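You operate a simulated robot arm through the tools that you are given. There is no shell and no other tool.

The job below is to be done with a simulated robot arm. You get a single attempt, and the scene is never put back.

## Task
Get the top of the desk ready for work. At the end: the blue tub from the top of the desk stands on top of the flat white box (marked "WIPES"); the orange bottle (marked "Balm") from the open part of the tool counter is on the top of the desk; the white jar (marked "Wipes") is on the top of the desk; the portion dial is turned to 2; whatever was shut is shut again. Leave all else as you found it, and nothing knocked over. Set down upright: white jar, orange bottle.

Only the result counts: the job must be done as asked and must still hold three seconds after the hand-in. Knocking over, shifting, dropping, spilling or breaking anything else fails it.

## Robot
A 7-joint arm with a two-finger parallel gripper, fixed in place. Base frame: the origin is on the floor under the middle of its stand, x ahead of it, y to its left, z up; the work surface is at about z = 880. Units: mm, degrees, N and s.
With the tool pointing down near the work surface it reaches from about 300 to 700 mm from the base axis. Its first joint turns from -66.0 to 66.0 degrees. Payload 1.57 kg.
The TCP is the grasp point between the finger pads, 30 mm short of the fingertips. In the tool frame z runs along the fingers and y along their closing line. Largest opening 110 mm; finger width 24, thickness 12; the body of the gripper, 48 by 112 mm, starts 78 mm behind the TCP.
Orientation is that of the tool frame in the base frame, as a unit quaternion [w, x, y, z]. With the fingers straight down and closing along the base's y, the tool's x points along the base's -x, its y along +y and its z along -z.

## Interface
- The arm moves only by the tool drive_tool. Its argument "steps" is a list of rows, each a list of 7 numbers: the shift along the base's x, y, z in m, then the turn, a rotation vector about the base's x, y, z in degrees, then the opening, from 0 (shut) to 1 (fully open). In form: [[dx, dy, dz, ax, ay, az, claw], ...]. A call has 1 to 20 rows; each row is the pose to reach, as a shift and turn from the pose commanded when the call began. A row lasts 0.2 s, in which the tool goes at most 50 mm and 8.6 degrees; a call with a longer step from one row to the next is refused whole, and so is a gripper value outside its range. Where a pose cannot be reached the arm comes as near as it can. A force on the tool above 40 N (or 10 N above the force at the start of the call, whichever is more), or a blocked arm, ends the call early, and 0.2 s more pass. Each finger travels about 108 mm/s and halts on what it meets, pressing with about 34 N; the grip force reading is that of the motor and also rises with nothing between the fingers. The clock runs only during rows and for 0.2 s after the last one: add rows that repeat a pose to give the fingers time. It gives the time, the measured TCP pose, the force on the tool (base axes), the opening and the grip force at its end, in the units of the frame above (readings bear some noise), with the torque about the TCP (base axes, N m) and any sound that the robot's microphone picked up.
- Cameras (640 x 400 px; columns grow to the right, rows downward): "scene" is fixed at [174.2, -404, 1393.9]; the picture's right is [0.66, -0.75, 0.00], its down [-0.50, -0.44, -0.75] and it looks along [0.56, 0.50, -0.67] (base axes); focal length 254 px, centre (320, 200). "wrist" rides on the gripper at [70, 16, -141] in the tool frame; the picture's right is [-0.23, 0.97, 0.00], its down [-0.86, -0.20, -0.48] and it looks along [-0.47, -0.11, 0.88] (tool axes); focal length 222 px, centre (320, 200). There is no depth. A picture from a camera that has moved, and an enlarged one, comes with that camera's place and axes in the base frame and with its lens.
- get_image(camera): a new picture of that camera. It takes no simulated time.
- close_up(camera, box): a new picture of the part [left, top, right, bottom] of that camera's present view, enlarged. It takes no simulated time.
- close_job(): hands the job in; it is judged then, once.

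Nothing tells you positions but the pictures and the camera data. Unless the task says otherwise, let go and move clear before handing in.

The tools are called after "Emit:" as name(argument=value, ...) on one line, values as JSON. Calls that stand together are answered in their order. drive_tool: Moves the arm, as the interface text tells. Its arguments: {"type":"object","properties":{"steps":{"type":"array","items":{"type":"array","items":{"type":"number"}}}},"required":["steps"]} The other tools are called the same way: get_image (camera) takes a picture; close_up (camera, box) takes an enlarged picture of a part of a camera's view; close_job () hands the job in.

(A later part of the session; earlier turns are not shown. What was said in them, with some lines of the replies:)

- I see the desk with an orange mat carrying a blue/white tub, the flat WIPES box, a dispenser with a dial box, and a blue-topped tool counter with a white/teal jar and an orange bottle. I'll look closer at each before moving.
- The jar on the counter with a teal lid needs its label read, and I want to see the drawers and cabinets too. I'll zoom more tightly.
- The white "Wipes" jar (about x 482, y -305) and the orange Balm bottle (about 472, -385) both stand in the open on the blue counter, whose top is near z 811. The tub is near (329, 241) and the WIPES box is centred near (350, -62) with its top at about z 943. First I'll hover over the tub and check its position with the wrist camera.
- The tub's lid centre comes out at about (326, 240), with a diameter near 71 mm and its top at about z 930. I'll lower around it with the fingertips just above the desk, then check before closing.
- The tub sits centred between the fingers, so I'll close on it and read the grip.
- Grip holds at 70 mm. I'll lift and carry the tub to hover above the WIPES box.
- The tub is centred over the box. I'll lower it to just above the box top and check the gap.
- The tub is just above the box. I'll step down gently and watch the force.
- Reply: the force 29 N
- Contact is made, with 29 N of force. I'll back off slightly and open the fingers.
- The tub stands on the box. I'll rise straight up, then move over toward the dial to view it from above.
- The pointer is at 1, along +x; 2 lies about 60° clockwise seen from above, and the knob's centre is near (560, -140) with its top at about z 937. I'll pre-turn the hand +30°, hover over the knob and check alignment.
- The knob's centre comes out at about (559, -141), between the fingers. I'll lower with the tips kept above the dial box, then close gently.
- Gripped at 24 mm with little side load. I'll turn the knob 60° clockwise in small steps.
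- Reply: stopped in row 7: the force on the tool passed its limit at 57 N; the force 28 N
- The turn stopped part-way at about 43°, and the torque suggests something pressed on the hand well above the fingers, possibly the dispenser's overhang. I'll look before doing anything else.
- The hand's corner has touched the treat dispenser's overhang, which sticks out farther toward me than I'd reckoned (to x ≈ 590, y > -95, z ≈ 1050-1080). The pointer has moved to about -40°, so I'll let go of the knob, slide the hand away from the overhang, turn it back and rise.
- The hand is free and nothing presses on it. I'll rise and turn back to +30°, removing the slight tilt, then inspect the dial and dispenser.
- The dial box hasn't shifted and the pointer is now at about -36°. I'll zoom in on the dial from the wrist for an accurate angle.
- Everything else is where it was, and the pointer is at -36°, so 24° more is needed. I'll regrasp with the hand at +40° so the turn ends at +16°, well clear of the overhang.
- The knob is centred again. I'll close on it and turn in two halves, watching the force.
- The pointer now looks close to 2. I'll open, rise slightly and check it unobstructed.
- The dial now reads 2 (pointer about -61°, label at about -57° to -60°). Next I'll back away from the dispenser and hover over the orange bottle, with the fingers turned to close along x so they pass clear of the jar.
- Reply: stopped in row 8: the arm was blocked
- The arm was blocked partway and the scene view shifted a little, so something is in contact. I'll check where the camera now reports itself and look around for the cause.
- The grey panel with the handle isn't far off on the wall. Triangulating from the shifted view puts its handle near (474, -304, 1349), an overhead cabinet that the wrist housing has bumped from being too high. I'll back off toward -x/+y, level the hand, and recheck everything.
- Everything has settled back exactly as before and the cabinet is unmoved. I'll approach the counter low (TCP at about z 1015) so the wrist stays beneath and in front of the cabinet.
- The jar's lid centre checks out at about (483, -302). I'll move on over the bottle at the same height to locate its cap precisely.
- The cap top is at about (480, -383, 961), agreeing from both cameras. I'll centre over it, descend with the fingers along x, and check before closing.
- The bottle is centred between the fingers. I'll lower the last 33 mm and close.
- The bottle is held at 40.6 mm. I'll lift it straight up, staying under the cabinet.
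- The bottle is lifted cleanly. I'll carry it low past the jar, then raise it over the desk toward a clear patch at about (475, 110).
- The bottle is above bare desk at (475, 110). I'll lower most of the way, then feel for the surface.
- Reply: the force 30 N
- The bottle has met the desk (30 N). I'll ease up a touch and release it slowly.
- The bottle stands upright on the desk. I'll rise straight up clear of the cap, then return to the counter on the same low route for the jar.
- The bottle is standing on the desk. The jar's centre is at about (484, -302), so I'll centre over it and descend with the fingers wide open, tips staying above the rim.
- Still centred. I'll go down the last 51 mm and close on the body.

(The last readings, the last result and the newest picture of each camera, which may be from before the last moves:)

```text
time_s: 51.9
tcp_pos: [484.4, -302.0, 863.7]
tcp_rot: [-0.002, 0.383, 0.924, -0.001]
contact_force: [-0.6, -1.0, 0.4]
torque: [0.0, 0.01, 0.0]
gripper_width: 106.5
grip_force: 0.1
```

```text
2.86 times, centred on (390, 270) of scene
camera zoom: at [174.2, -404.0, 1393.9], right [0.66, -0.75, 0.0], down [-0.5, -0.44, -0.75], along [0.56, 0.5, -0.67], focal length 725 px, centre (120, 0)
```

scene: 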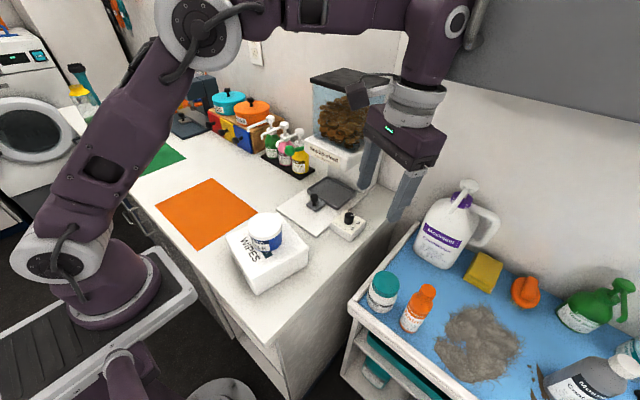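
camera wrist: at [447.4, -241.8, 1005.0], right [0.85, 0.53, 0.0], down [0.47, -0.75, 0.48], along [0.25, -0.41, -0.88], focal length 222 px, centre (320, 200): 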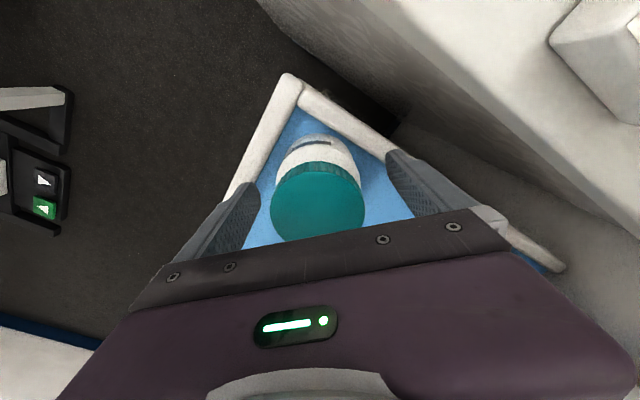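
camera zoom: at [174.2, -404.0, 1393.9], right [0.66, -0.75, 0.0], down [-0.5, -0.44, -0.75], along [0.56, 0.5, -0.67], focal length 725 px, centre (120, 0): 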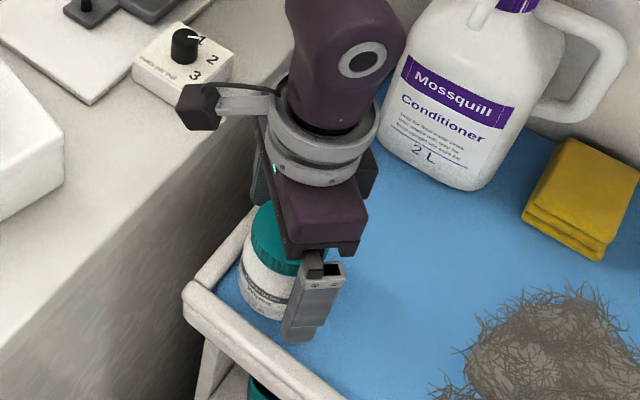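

Emit:
drive_tool(steps=[[0, 0, 0, 0, 0, 0, 0.7], [0, 0, 0, 0, 0, 0, 0.5], [0, 0, 0, 0, 0, 0, 0.35], [0, 0, 0, 0, 0, 0, 0.3], [0, 0, 0, 0, 0, 0, 0.3]])

Emit:
close_up(camera="wrist", box=[230, 80, 430, 240])

```text
time_s: 53.1
tcp_pos: [485.0, -302.1, 863.9]
tcp_rot: [-0.003, 0.383, 0.924, -0.001]
contact_force: [-2.0, -1.7, 2.1]
torque: [-0.06, 0.06, 0.0]
gripper_width: 64.6
grip_force: 33.8
```

```text
2.50 times, centred on (330, 160) of wrist
camera zoom: at [447.3, -241.9, 1005.1], right [0.85, 0.53, 0.0], down [0.47, -0.75, 0.48], along [0.25, -0.41, -0.88], focal length 555 px, centre (295, 300)
```

zoom: 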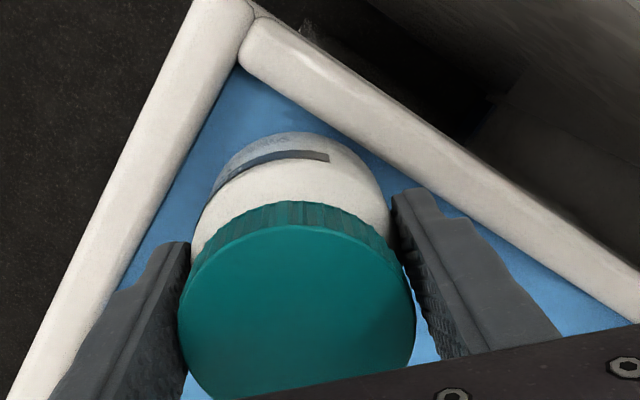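

The jar is held at 64.6 mm. I'll lift it straight up, staying under the cabinet.

Emit:
drive_tool(steps=[[0, 0, 0.01, 0, 0, 0, 0.3], [0, 0, 0.03, 0, 0, 0, 0.3], [0, 0, 0.06, 0, 0, 0, 0.3], [0, 0, 0.1, 0, 0, 0, 0.3], [0, 0, 0.13, 0, 0, 0, 0.3], [0, 0, 0.13, 0, 0, 0, 0.3]])

Emit:
close_up(camera="scene", box=[240, 100, 480, 350])

```text
time_s: 54.5
tcp_pos: [485.4, -302.6, 993.1]
tcp_rot: [-0.002, 0.383, 0.924, -0.001]
contact_force: [-0.3, -0.8, -1.9]
torque: [-0.03, 0.0, 0.01]
gripper_width: 64.3
grip_force: 33.7
```

```text
1.60 times, centred on (360, 225) of scene
camera zoom: at [174.2, -404.0, 1393.8], right [0.66, -0.75, 0.0], down [-0.5, -0.44, -0.75], along [0.56, 0.5, -0.67], focal length 406 px, centre (256, 160)
```

zoom: 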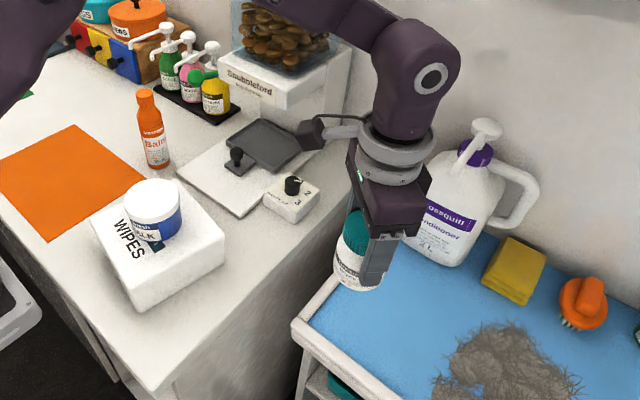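

The jar is up and level. I'll carry it over the desk, raising it after passing the cabinet and keeping clear of the bottle, to about (481, 229).

Emit:
drive_tool(steps=[[-0.002, 0.03, 0.005, 0, 0, 4, 0.3], [-0.005, 0.07, 0.006, 0, 0, 8, 0.3], [-0.008, 0.11, 0.008, 0, 0, 12, 0.3], [-0.01, 0.14, 0.03, 0, 0, 16, 0.3], [-0.012, 0.17, 0.065, 0, 0, 20, 0.3], [-0.015, 0.2, 0.1, 0, 0, 24, 0.3], [-0.02, 0.23, 0.135, 0, 0, 28, 0.3], [-0.03, 0.265, 0.157, 0, 0, 32, 0.3], [-0.045, 0.305, 0.157, 0, 0, 36, 0.3], [-0.06, 0.345, 0.157, 0, 0, 40, 0.3], [-0.065, 0.385, 0.157, 0, 0, 45, 0.3], [-0.065, 0.425, 0.157, 0, 0, 45, 0.3], [-0.055, 0.465, 0.157, 0, 0, 45, 0.3], [-0.035, 0.5, 0.157, 0, 0, 45, 0.3], [-0.005, 0.53, 0.157, 0, 0, 45, 0.3], [-0.005, 0.53, 0.157, 0, 0, 45, 0.3]])

Emit:
get_image(camera="wrist")

Emit:
close_up(camera="scene", box=[0, 0, 640, 400])

```text
time_s: 57.9
tcp_pos: [477.4, 228.8, 1148.6]
tcp_rot: [-0.002, 0.0, 1.0, -0.001]
contact_force: [-0.3, -0.6, -1.1]
torque: [-0.02, 0.02, -0.01]
gripper_width: 65.0
grip_force: 33.4
```

```text
taken
camera wrist: at [408.3, 245.1, 1290.8], right [0.23, 0.97, 0.0], down [0.86, -0.2, 0.48], along [0.46, -0.11, -0.88], focal length 222 px, centre (320, 200)
```

wrist: 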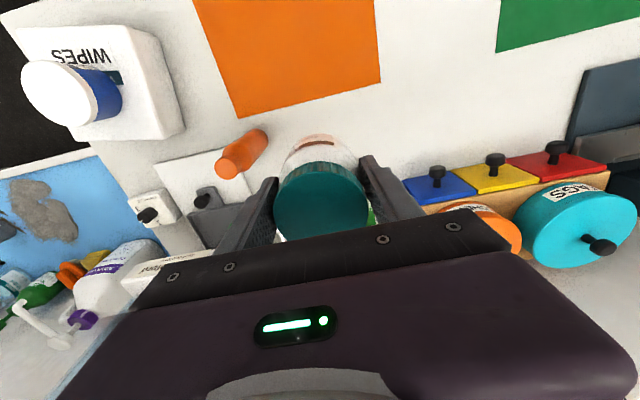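

```text
1.00 times, centred on (320, 200) of scene (not enlarged: the box is as wide or as high as the picture)
camera zoom: at [174.3, -404.0, 1393.9], right [0.66, -0.75, 0.0], down [-0.5, -0.44, -0.75], along [0.56, 0.5, -0.67], focal length 254 px, centre (320, 200)
```

zoom: 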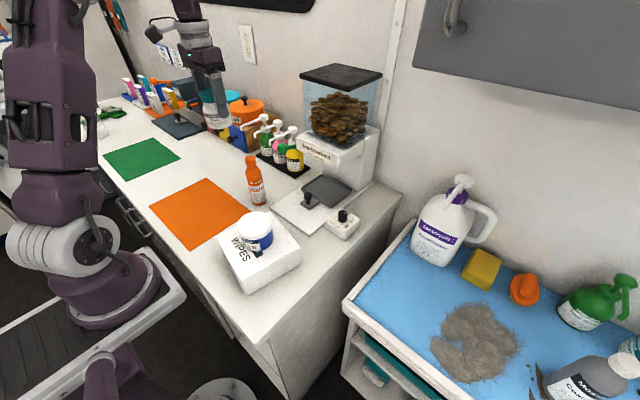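

The jar is over clear desk near (477, 229), about 120 mm from the bottle. I'll lower it to just above the surface.

Emit:
drive_tool(steps=[[-0.003, 0, -0.045, 0, 0, 0, 0.3], [-0.003, 0, -0.09, 0, 0, 0, 0.3], [-0.003, 0, -0.135, 0, 0, 0, 0.3], [-0.003, 0, -0.17, 0, 0, 0, 0.3], [-0.003, 0, -0.19, 0, 0, 0, 0.3], [-0.003, 0, -0.19, 0, 0, 0, 0.3]])

Emit:
close_up(camera="scene", box=[170, 80, 310, 220])

Emit:
get_image(camera="wrist")

```text
time_s: 59.3
tcp_pos: [474.1, 226.1, 959.4]
tcp_rot: [-0.001, -0.001, 1.0, -0.002]
contact_force: [-0.3, -0.4, -1.5]
torque: [0.0, 0.03, 0.0]
gripper_width: 64.6
grip_force: 34.0
```

```text
2.86 times, centred on (240, 150) of scene
camera zoom: at [174.2, -404.0, 1393.9], right [0.66, -0.75, 0.0], down [-0.5, -0.44, -0.75], along [0.56, 0.5, -0.67], focal length 725 px, centre (549, 343)
```

zoom: 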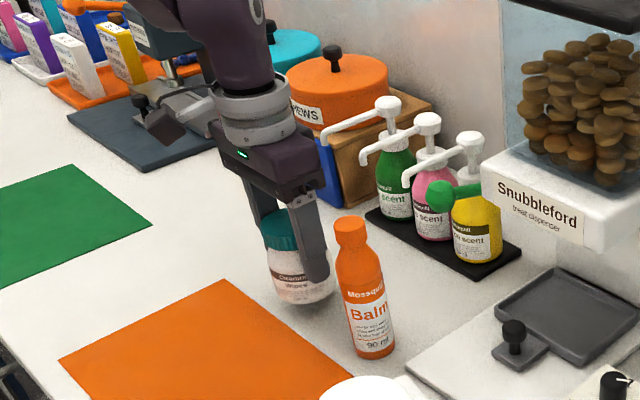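

```text
taken
camera wrist: at [405.4, 242.5, 1102.2], right [0.23, 0.97, 0.0], down [0.86, -0.2, 0.48], along [0.46, -0.11, -0.88], focal length 222 px, centre (320, 200)
```

wrist: 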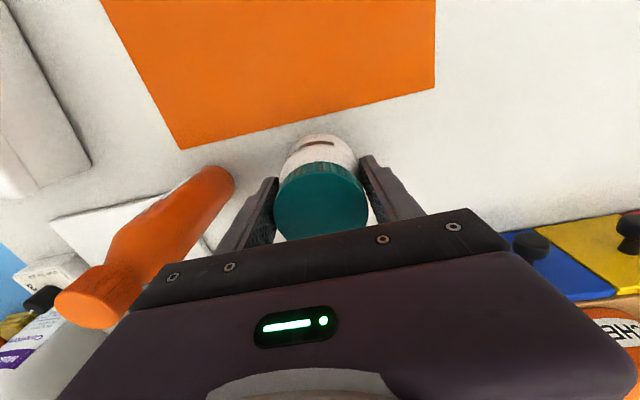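

Emit:
drive_tool(steps=[[0, 0, -0.005, 0, 0, 0, 0.3], [0, 0, -0.01, 0, 0, 0, 0.3], [0, 0, -0.014, 0, 0, 0, 0.3], [0, 0, -0.014, 0, 0, 0, 0.3]])

Emit:
drive_tool(steps=[[0, 0, -0.001, 0, 0, 0, 0.3], [0, 0, -0.002, 0, 0, 0, 0.3], [0, 0, -0.003, 0, 0, 0, 0.3]])

```text
time_s: 60.3
tcp_pos: [476.3, 226.9, 946.6]
tcp_rot: [-0.001, 0.0, 1.0, -0.001]
contact_force: [-0.5, -0.5, -2.0]
torque: [0.01, 0.0, -0.01]
gripper_width: 64.3
grip_force: 34.1
```

```text
time_s: 61.1
tcp_pos: [477.5, 227.7, 943.1]
tcp_rot: [-0.001, 0.0, 1.0, -0.002]
contact_force: [0.0, -0.8, -1.8]
torque: [0.03, 0.01, 0.02]
gripper_width: 64.4
grip_force: 33.9
```

Emit:
drive_tool(steps=[[0, 0, -0.001, 0, 0, 0, 0.3], [0, 0, -0.002, 0, 0, 0, 0.3], [0, 0, -0.003, 0, 0, 0, 0.3]])

```text
time_s: 61.9
tcp_pos: [477.0, 227.0, 939.6]
tcp_rot: [-0.002, -0.001, 1.0, -0.002]
contact_force: [-0.2, 0.1, -1.8]
torque: [0.03, 0.02, 0.02]
gripper_width: 64.5
grip_force: 34.2
```

Emit:
drive_tool(steps=[[0, 0, -0.001, 0, 0, 0, 0.3], [0, 0, -0.002, 0, 0, 0, 0.3]])

```text
time_s: 62.5
tcp_pos: [476.4, 226.9, 940.7]
tcp_rot: [-0.001, -0.001, 1.0, -0.002]
contact_force: [-8.5, -1.8, 28.0]
torque: [-0.04, 0.18, 0.01]
gripper_width: 64.9
grip_force: 34.1
```

The jar has met the desk (28 N). I'll ease up slightly and release it.

Emit:
drive_tool(steps=[[0, 0, 0.001, 0, 0, 0, 0.3], [0, 0, 0.001, 0, 0, 0, 0.3]])

Emit:
drive_tool(steps=[[0, 0, 0, 0, 0, 0, 0.63], [0, 0, 0, 0, 0, 0, 0.75], [0, 0, 0, 0, 0, 0, 0.9], [0, 0, 0, 0, 0, 0, 0.9]])

Emit:
get_image(camera="wrist")

Emit:
close_up(camera="scene", box=[170, 80, 310, 220])

```text
time_s: 63.1
tcp_pos: [476.1, 228.4, 939.5]
tcp_rot: [-0.001, 0.0, 1.0, -0.002]
contact_force: [-1.7, -0.2, 15.6]
torque: [0.16, -0.25, -0.01]
gripper_width: 64.6
grip_force: 34.3
```

```text
time_s: 64.1
tcp_pos: [477.0, 226.2, 940.3]
tcp_rot: [-0.002, 0.0, 1.0, -0.002]
contact_force: [-0.3, -0.1, 0.4]
torque: [-0.05, 0.02, -0.02]
gripper_width: 98.8
grip_force: 0.0
```

```text
taken
camera wrist: at [407.1, 243.0, 1081.2], right [0.23, 0.97, 0.0], down [0.86, -0.2, 0.48], along [0.46, -0.11, -0.88], focal length 222 px, centre (320, 200)
```

wrist: 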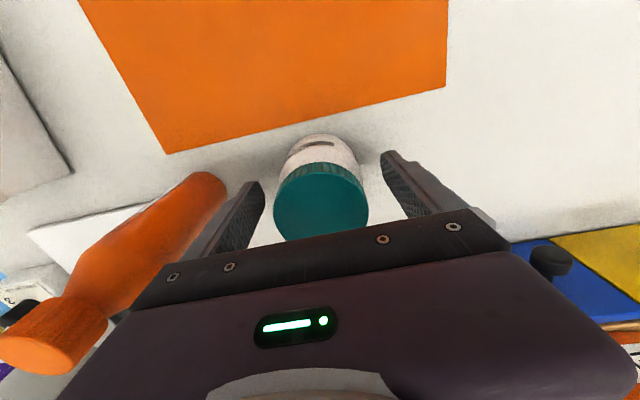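

```text
2.86 times, centred on (240, 150) of scene
camera zoom: at [174.2, -404.0, 1393.9], right [0.66, -0.75, 0.0], down [-0.5, -0.44, -0.75], along [0.56, 0.5, -0.67], focal length 725 px, centre (549, 343)
```

zoom: 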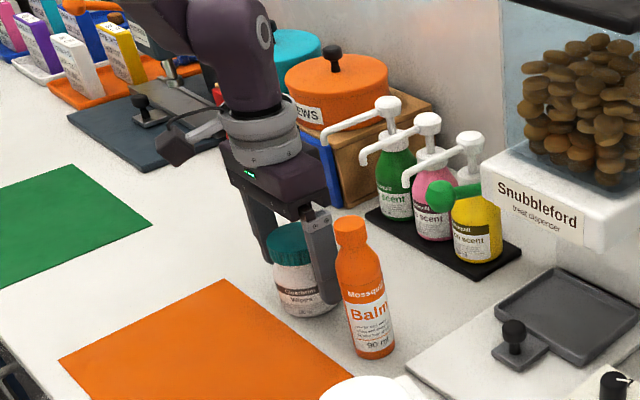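

The jar stands upright. I'll rise straight up and withdraw to a clear spot, then check the whole scene.

Emit:
drive_tool(steps=[[0, 0, 0.03, 0, 0, 0, 0.9], [0, 0, 0.07, 0, 0, 0, 0.9], [0, 0, 0.11, 0, 0, 0, 0.9], [0, 0, 0.15, 0, 0, 0, 0.9], [-0.02, 0, 0.19, 0, 0, 0, 0.9], [-0.05, -0.02, 0.22, 0, 0, 0, 0.9], [-0.085, -0.05, 0.24, 0, 0, 0, 0.9], [-0.085, -0.05, 0.24, 0, 0, 0, 0.9], [-0.085, -0.05, 0.24, 0, 0, 0, 0.9]])

Emit:
get_image(camera="scene")

Emit:
get_image(camera="wrist")

Emit:
close_up(camera="scene", box=[320, 200, 370, 245])

Emit:
close_up(camera="scene", box=[190, 130, 330, 300])

Emit:
close_up(camera="scene", box=[50, 50, 250, 200])

Emit:
close_up(camera="scene", box=[250, 150, 400, 260])

Emit:
close_up(camera="scene", box=[440, 230, 640, 400])

```text
refused: row 7 steps farther than a row can; nothing moved
```

```text
taken
```

scene: 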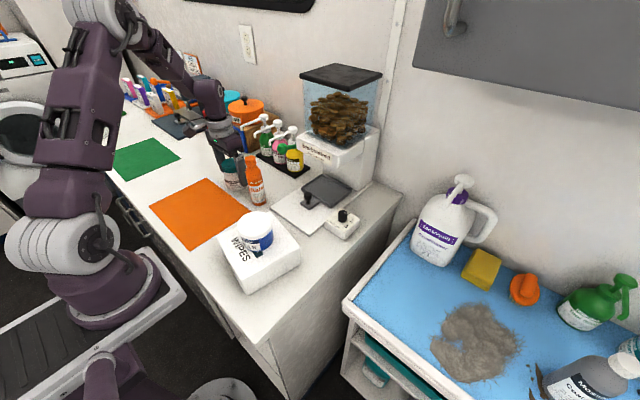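

```text
taken
camera wrist: at [407.1, 243.0, 1081.2], right [0.23, 0.97, 0.0], down [0.86, -0.2, 0.48], along [0.46, -0.11, -0.88], focal length 222 px, centre (320, 200)
```

wrist: 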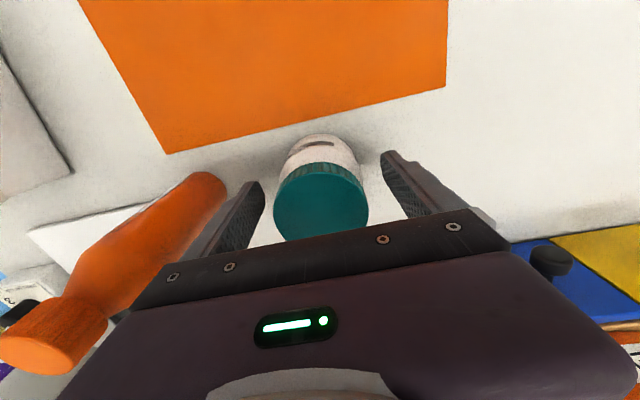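

```text
8.89 times, centred on (345, 222) of scene
camera zoom: at [174.2, -404.0, 1393.9], right [0.66, -0.75, 0.0], down [-0.5, -0.44, -0.75], along [0.56, 0.5, -0.67], focal length 2256 px, centre (98, 0)
```

zoom: 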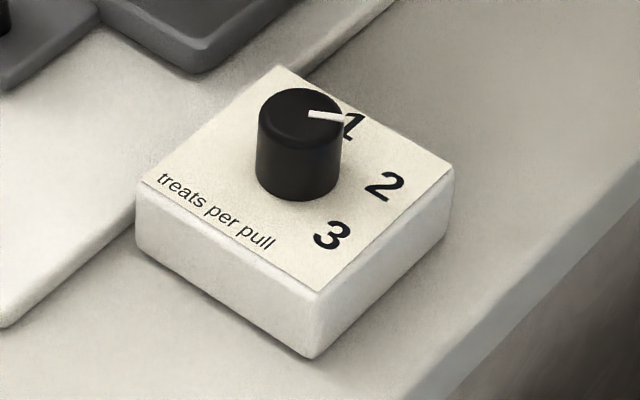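

```text
2.35 times, centred on (260, 215) of scene
camera zoom: at [174.2, -404.0, 1393.9], right [0.66, -0.75, 0.0], down [-0.5, -0.44, -0.75], along [0.56, 0.5, -0.67], focal length 597 px, centre (461, 165)
```

zoom: 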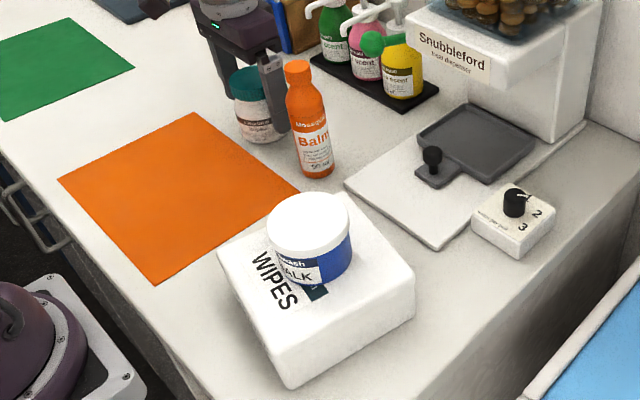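

```text
2.67 times, centred on (150, 125) of scene
camera zoom: at [174.2, -404.0, 1393.9], right [0.66, -0.75, 0.0], down [-0.5, -0.44, -0.75], along [0.56, 0.5, -0.67], focal length 677 px, centre (773, 400)
```

zoom: 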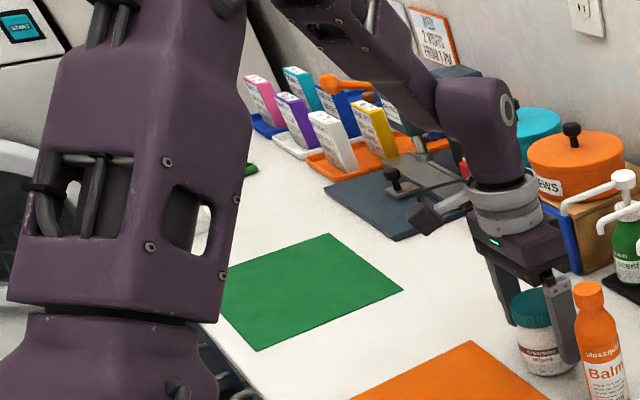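

```text
3.64 times, centred on (325, 205) of scene
camera zoom: at [174.2, -404.0, 1393.9], right [0.66, -0.75, 0.0], down [-0.5, -0.44, -0.75], along [0.56, 0.5, -0.67], focal length 923 px, centre (302, 182)
```

zoom: 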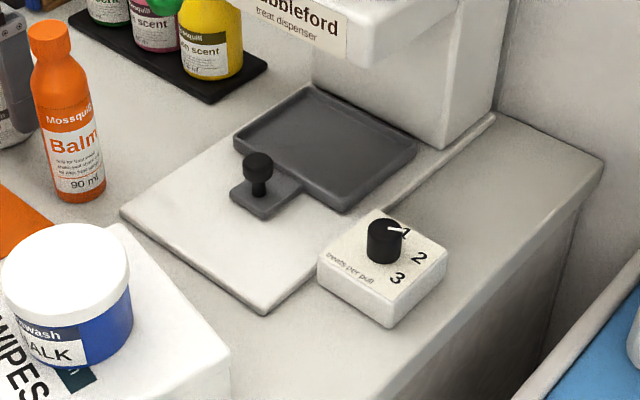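

```text
2.35 times, centred on (540, 315) of scene
camera zoom: at [174.2, -404.0, 1393.9], right [0.66, -0.75, 0.0], down [-0.5, -0.44, -0.75], along [0.56, 0.5, -0.67], focal length 597 px, centre (-198, -71)
```

zoom: 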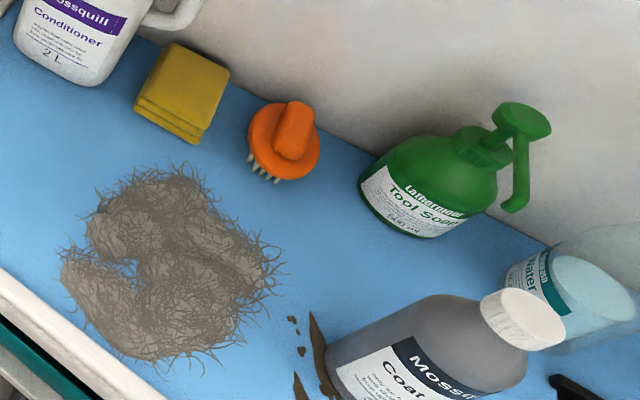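

That last move was refused because one step was too long, so nothing moved. Everything looks in place; I'll redo the withdrawal with shorter steps.

Emit:
drive_tool(steps=[[0, 0, 0.03, 0, 0, 0, 0.9], [0, 0, 0.07, 0, 0, 0, 0.9], [0, 0, 0.11, 0, 0, 0, 0.9], [0, 0, 0.15, 0, 0, 0, 0.9], [-0.01, 0, 0.185, 0, 0, 0, 0.9], [-0.03, -0.02, 0.2, 0, 0, 0, 0.8], [-0.055, -0.05, 0.21, 0, 0, 0, 0.7], [-0.065, -0.09, 0.21, 0, 0, 0, 0.6], [-0.065, -0.13, 0.21, 0, 0, 0, 0.6], [-0.06, -0.17, 0.21, 0, 0, 0, 0.6], [-0.055, -0.21, 0.21, 0, 0, 0, 0.6], [-0.045, -0.25, 0.205, 0, 0, 0, 0.6], [-0.03, -0.29, 0.2, 0, 0, 0, 0.6], [-0.01, -0.325, 0.19, 0, 0, 0, 0.6], [0.01, -0.345, 0.175, 0, 0, 0, 0.6], [0.03, -0.357, 0.165, 0, 0, 0, 0.6], [0.05, -0.357, 0.155, 0, 0, 0, 0.6], [0.053, -0.357, 0.155, 0, 0, 0, 0.6], [0.053, -0.357, 0.155, 0, 0, 0, 0.6]])

Emit:
get_image(camera="wrist")

Emit:
close_up(camera="wrist", box=[280, 115, 360, 185])

Emit:
get_image(camera="scene")

```text
time_s: 68.1
tcp_pos: [530.8, -130.3, 1094.7]
tcp_rot: [-0.002, 0.0, 1.0, -0.003]
contact_force: [0.0, 0.4, 0.6]
torque: [-0.01, -0.05, -0.03]
gripper_width: 66.1
grip_force: 0.0
```

```text
taken
camera wrist: at [460.8, -114.1, 1236.3], right [0.23, 0.97, 0.0], down [0.86, -0.2, 0.48], along [0.46, -0.11, -0.88], focal length 222 px, centre (320, 200)
```

wrist: 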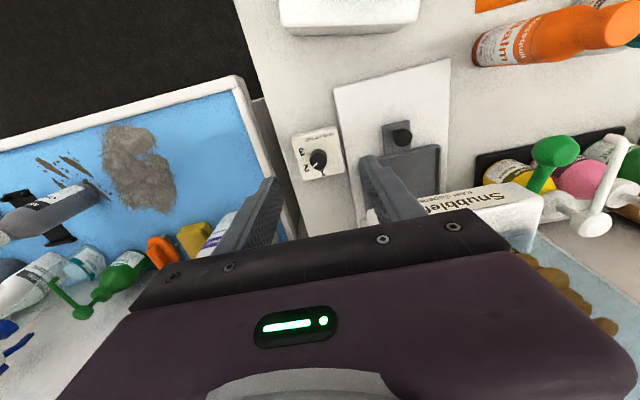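

```text
5.71 times, centred on (320, 150) of wrist
camera zoom: at [460.8, -114.1, 1236.3], right [0.23, 0.97, 0.0], down [0.86, -0.2, 0.48], along [0.46, -0.11, -0.88], focal length 1269 px, centre (320, 486)
```

zoom: 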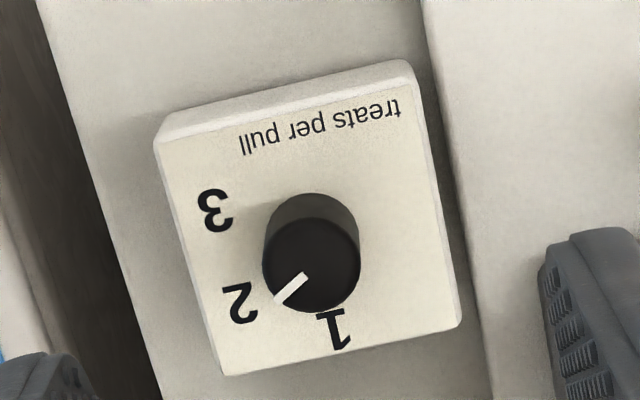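

```text
taken
```

scene: 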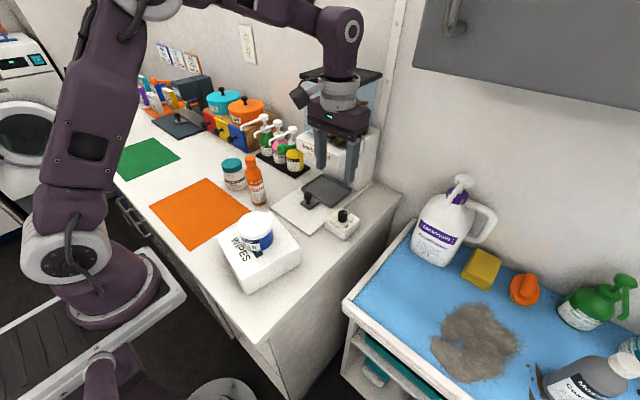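

The pointer now reads -62°, a turn of 58° from its reading at 1, so it points squarely at 2. The tub is on the box, and the bottle and jar stand on the desk. I'll withdraw to the starting area and do a last check.

Emit:
drive_tool(steps=[[-0.03, 0.015, 0.025, 0, 0, 0, 0.6], [-0.06, 0.045, 0.05, 0, 0, 0, 0.6], [-0.09, 0.075, 0.075, 0, 0, 0, 0.6], [-0.12, 0.105, 0.1, 0, 0, 0, 0.6], [-0.138, 0.14, 0.1, 0, 0, 0, 0.6], [-0.138, 0.175, 0.1, 0, 0, 0, 0.6], [-0.138, 0.175, 0.1, 0, 0, 0, 0.6]])

Emit:
get_image(camera="scene")

Emit:
close_up(camera="scene", box=[190, 130, 330, 300])

Emit:
close_up(camera="scene", box=[50, 50, 250, 200])

Emit:
get_image(camera="wrist")

Emit:
close_up(camera="scene", box=[330, 230, 480, 400])

```text
time_s: 69.7
tcp_pos: [393.2, 47.2, 1195.7]
tcp_rot: [-0.001, -0.001, 1.0, -0.002]
contact_force: [-0.8, 0.2, 0.1]
torque: [0.0, -0.01, 0.02]
gripper_width: 65.8
grip_force: 0.1
```

```text
taken
```

scene: 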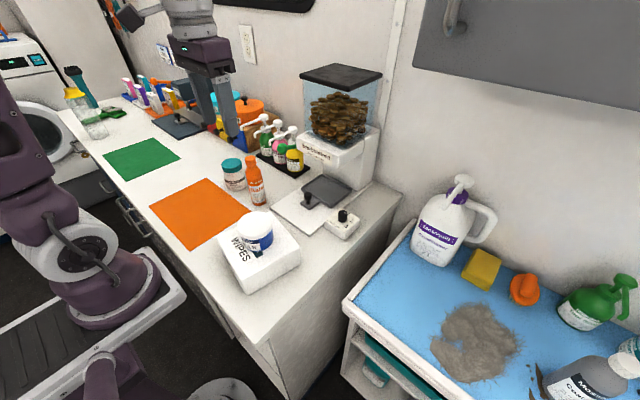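

```text
2.35 times, centred on (260, 215) of scene
camera zoom: at [174.2, -404.0, 1393.9], right [0.66, -0.75, 0.0], down [-0.5, -0.44, -0.75], along [0.56, 0.5, -0.67], focal length 597 px, centre (461, 165)
```

zoom: 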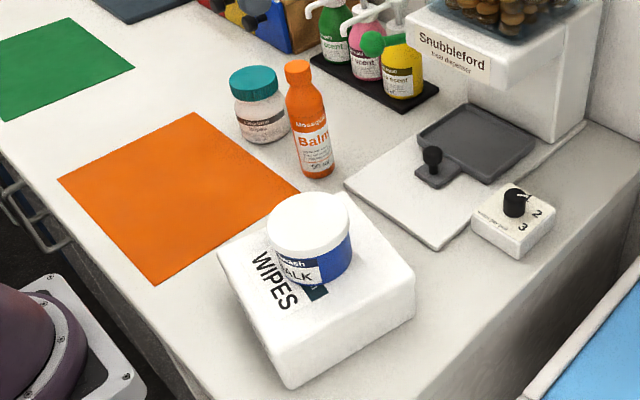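

```text
2.67 times, centred on (150, 125) of scene
camera zoom: at [174.2, -404.0, 1393.9], right [0.66, -0.75, 0.0], down [-0.5, -0.44, -0.75], along [0.56, 0.5, -0.67], focal length 677 px, centre (773, 400)
```

zoom: 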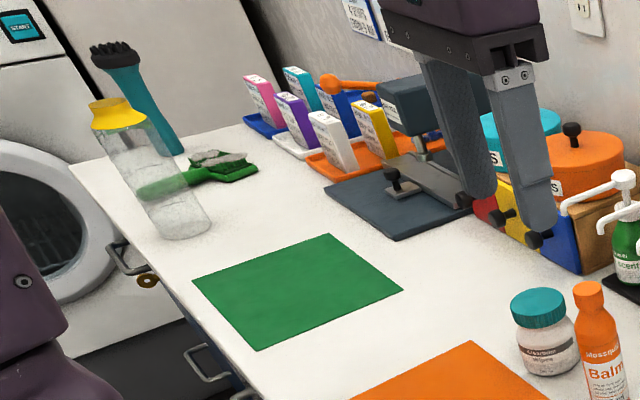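

```text
taken
camera wrist: at [322.5, 62.8, 1337.5], right [0.23, 0.97, 0.0], down [0.86, -0.2, 0.48], along [0.46, -0.11, -0.88], focal length 222 px, centre (320, 200)
```

wrist: 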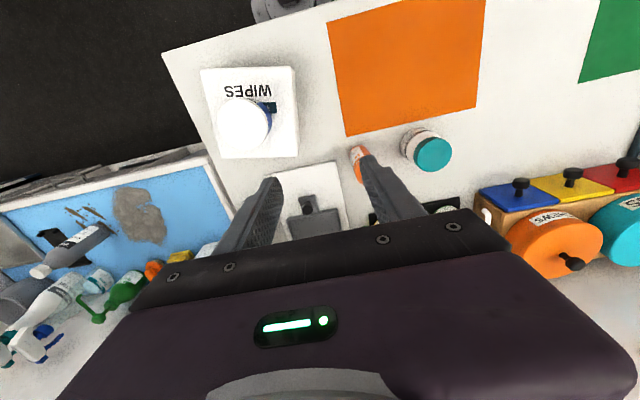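

```text
2.35 times, centred on (405, 315) of scene
camera zoom: at [174.2, -404.0, 1393.9], right [0.66, -0.75, 0.0], down [-0.5, -0.44, -0.75], along [0.56, 0.5, -0.67], focal length 597 px, centre (120, -71)
```

zoom: 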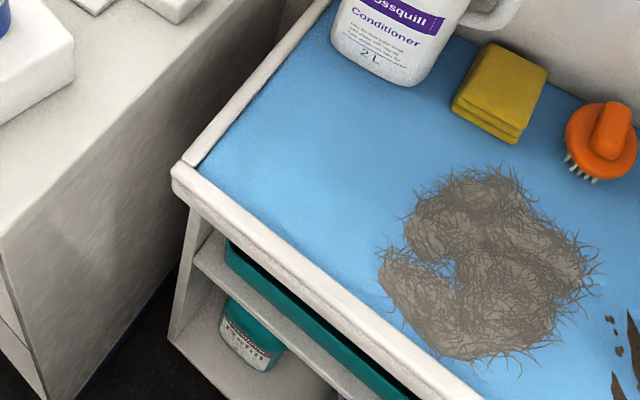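

Everything is in place: the tub stands on the WIPES box, the Balm bottle and Wipes jar are upright on the desk, and the dial points to 2. Nothing else has shifted and the hand is clear, so I'm handing in.

Emit:
close_job()

```text
The job is handed in.
```

The job is handed in, and the desk is set up as you asked; I haven't been shown the result of the judging.

- **Blue tub:** it stands on top of the flat white "WIPES" box.
- **Orange "Balm" bottle and white "Wipes" jar:** both stand upright on the bare desk top, between the orange mat and the pump bottles.
- **Portion dial:** the pointer is on 2, within about 2° by my reading of the pictures.
- **Everything shut:** I opened nothing, and the cabinet over the counter looks exactly as it did at the start.

The arm bumped two things along the way. While I was turning the dial, the hand touched the treat dispenser's overhang. Later, on the way to the counter, the wrist ran into the handle of the overhead cabinet. I backed off both times, and the pictures taken afterwards show the dispenser, the cabinet and everything near them in the same places as before.
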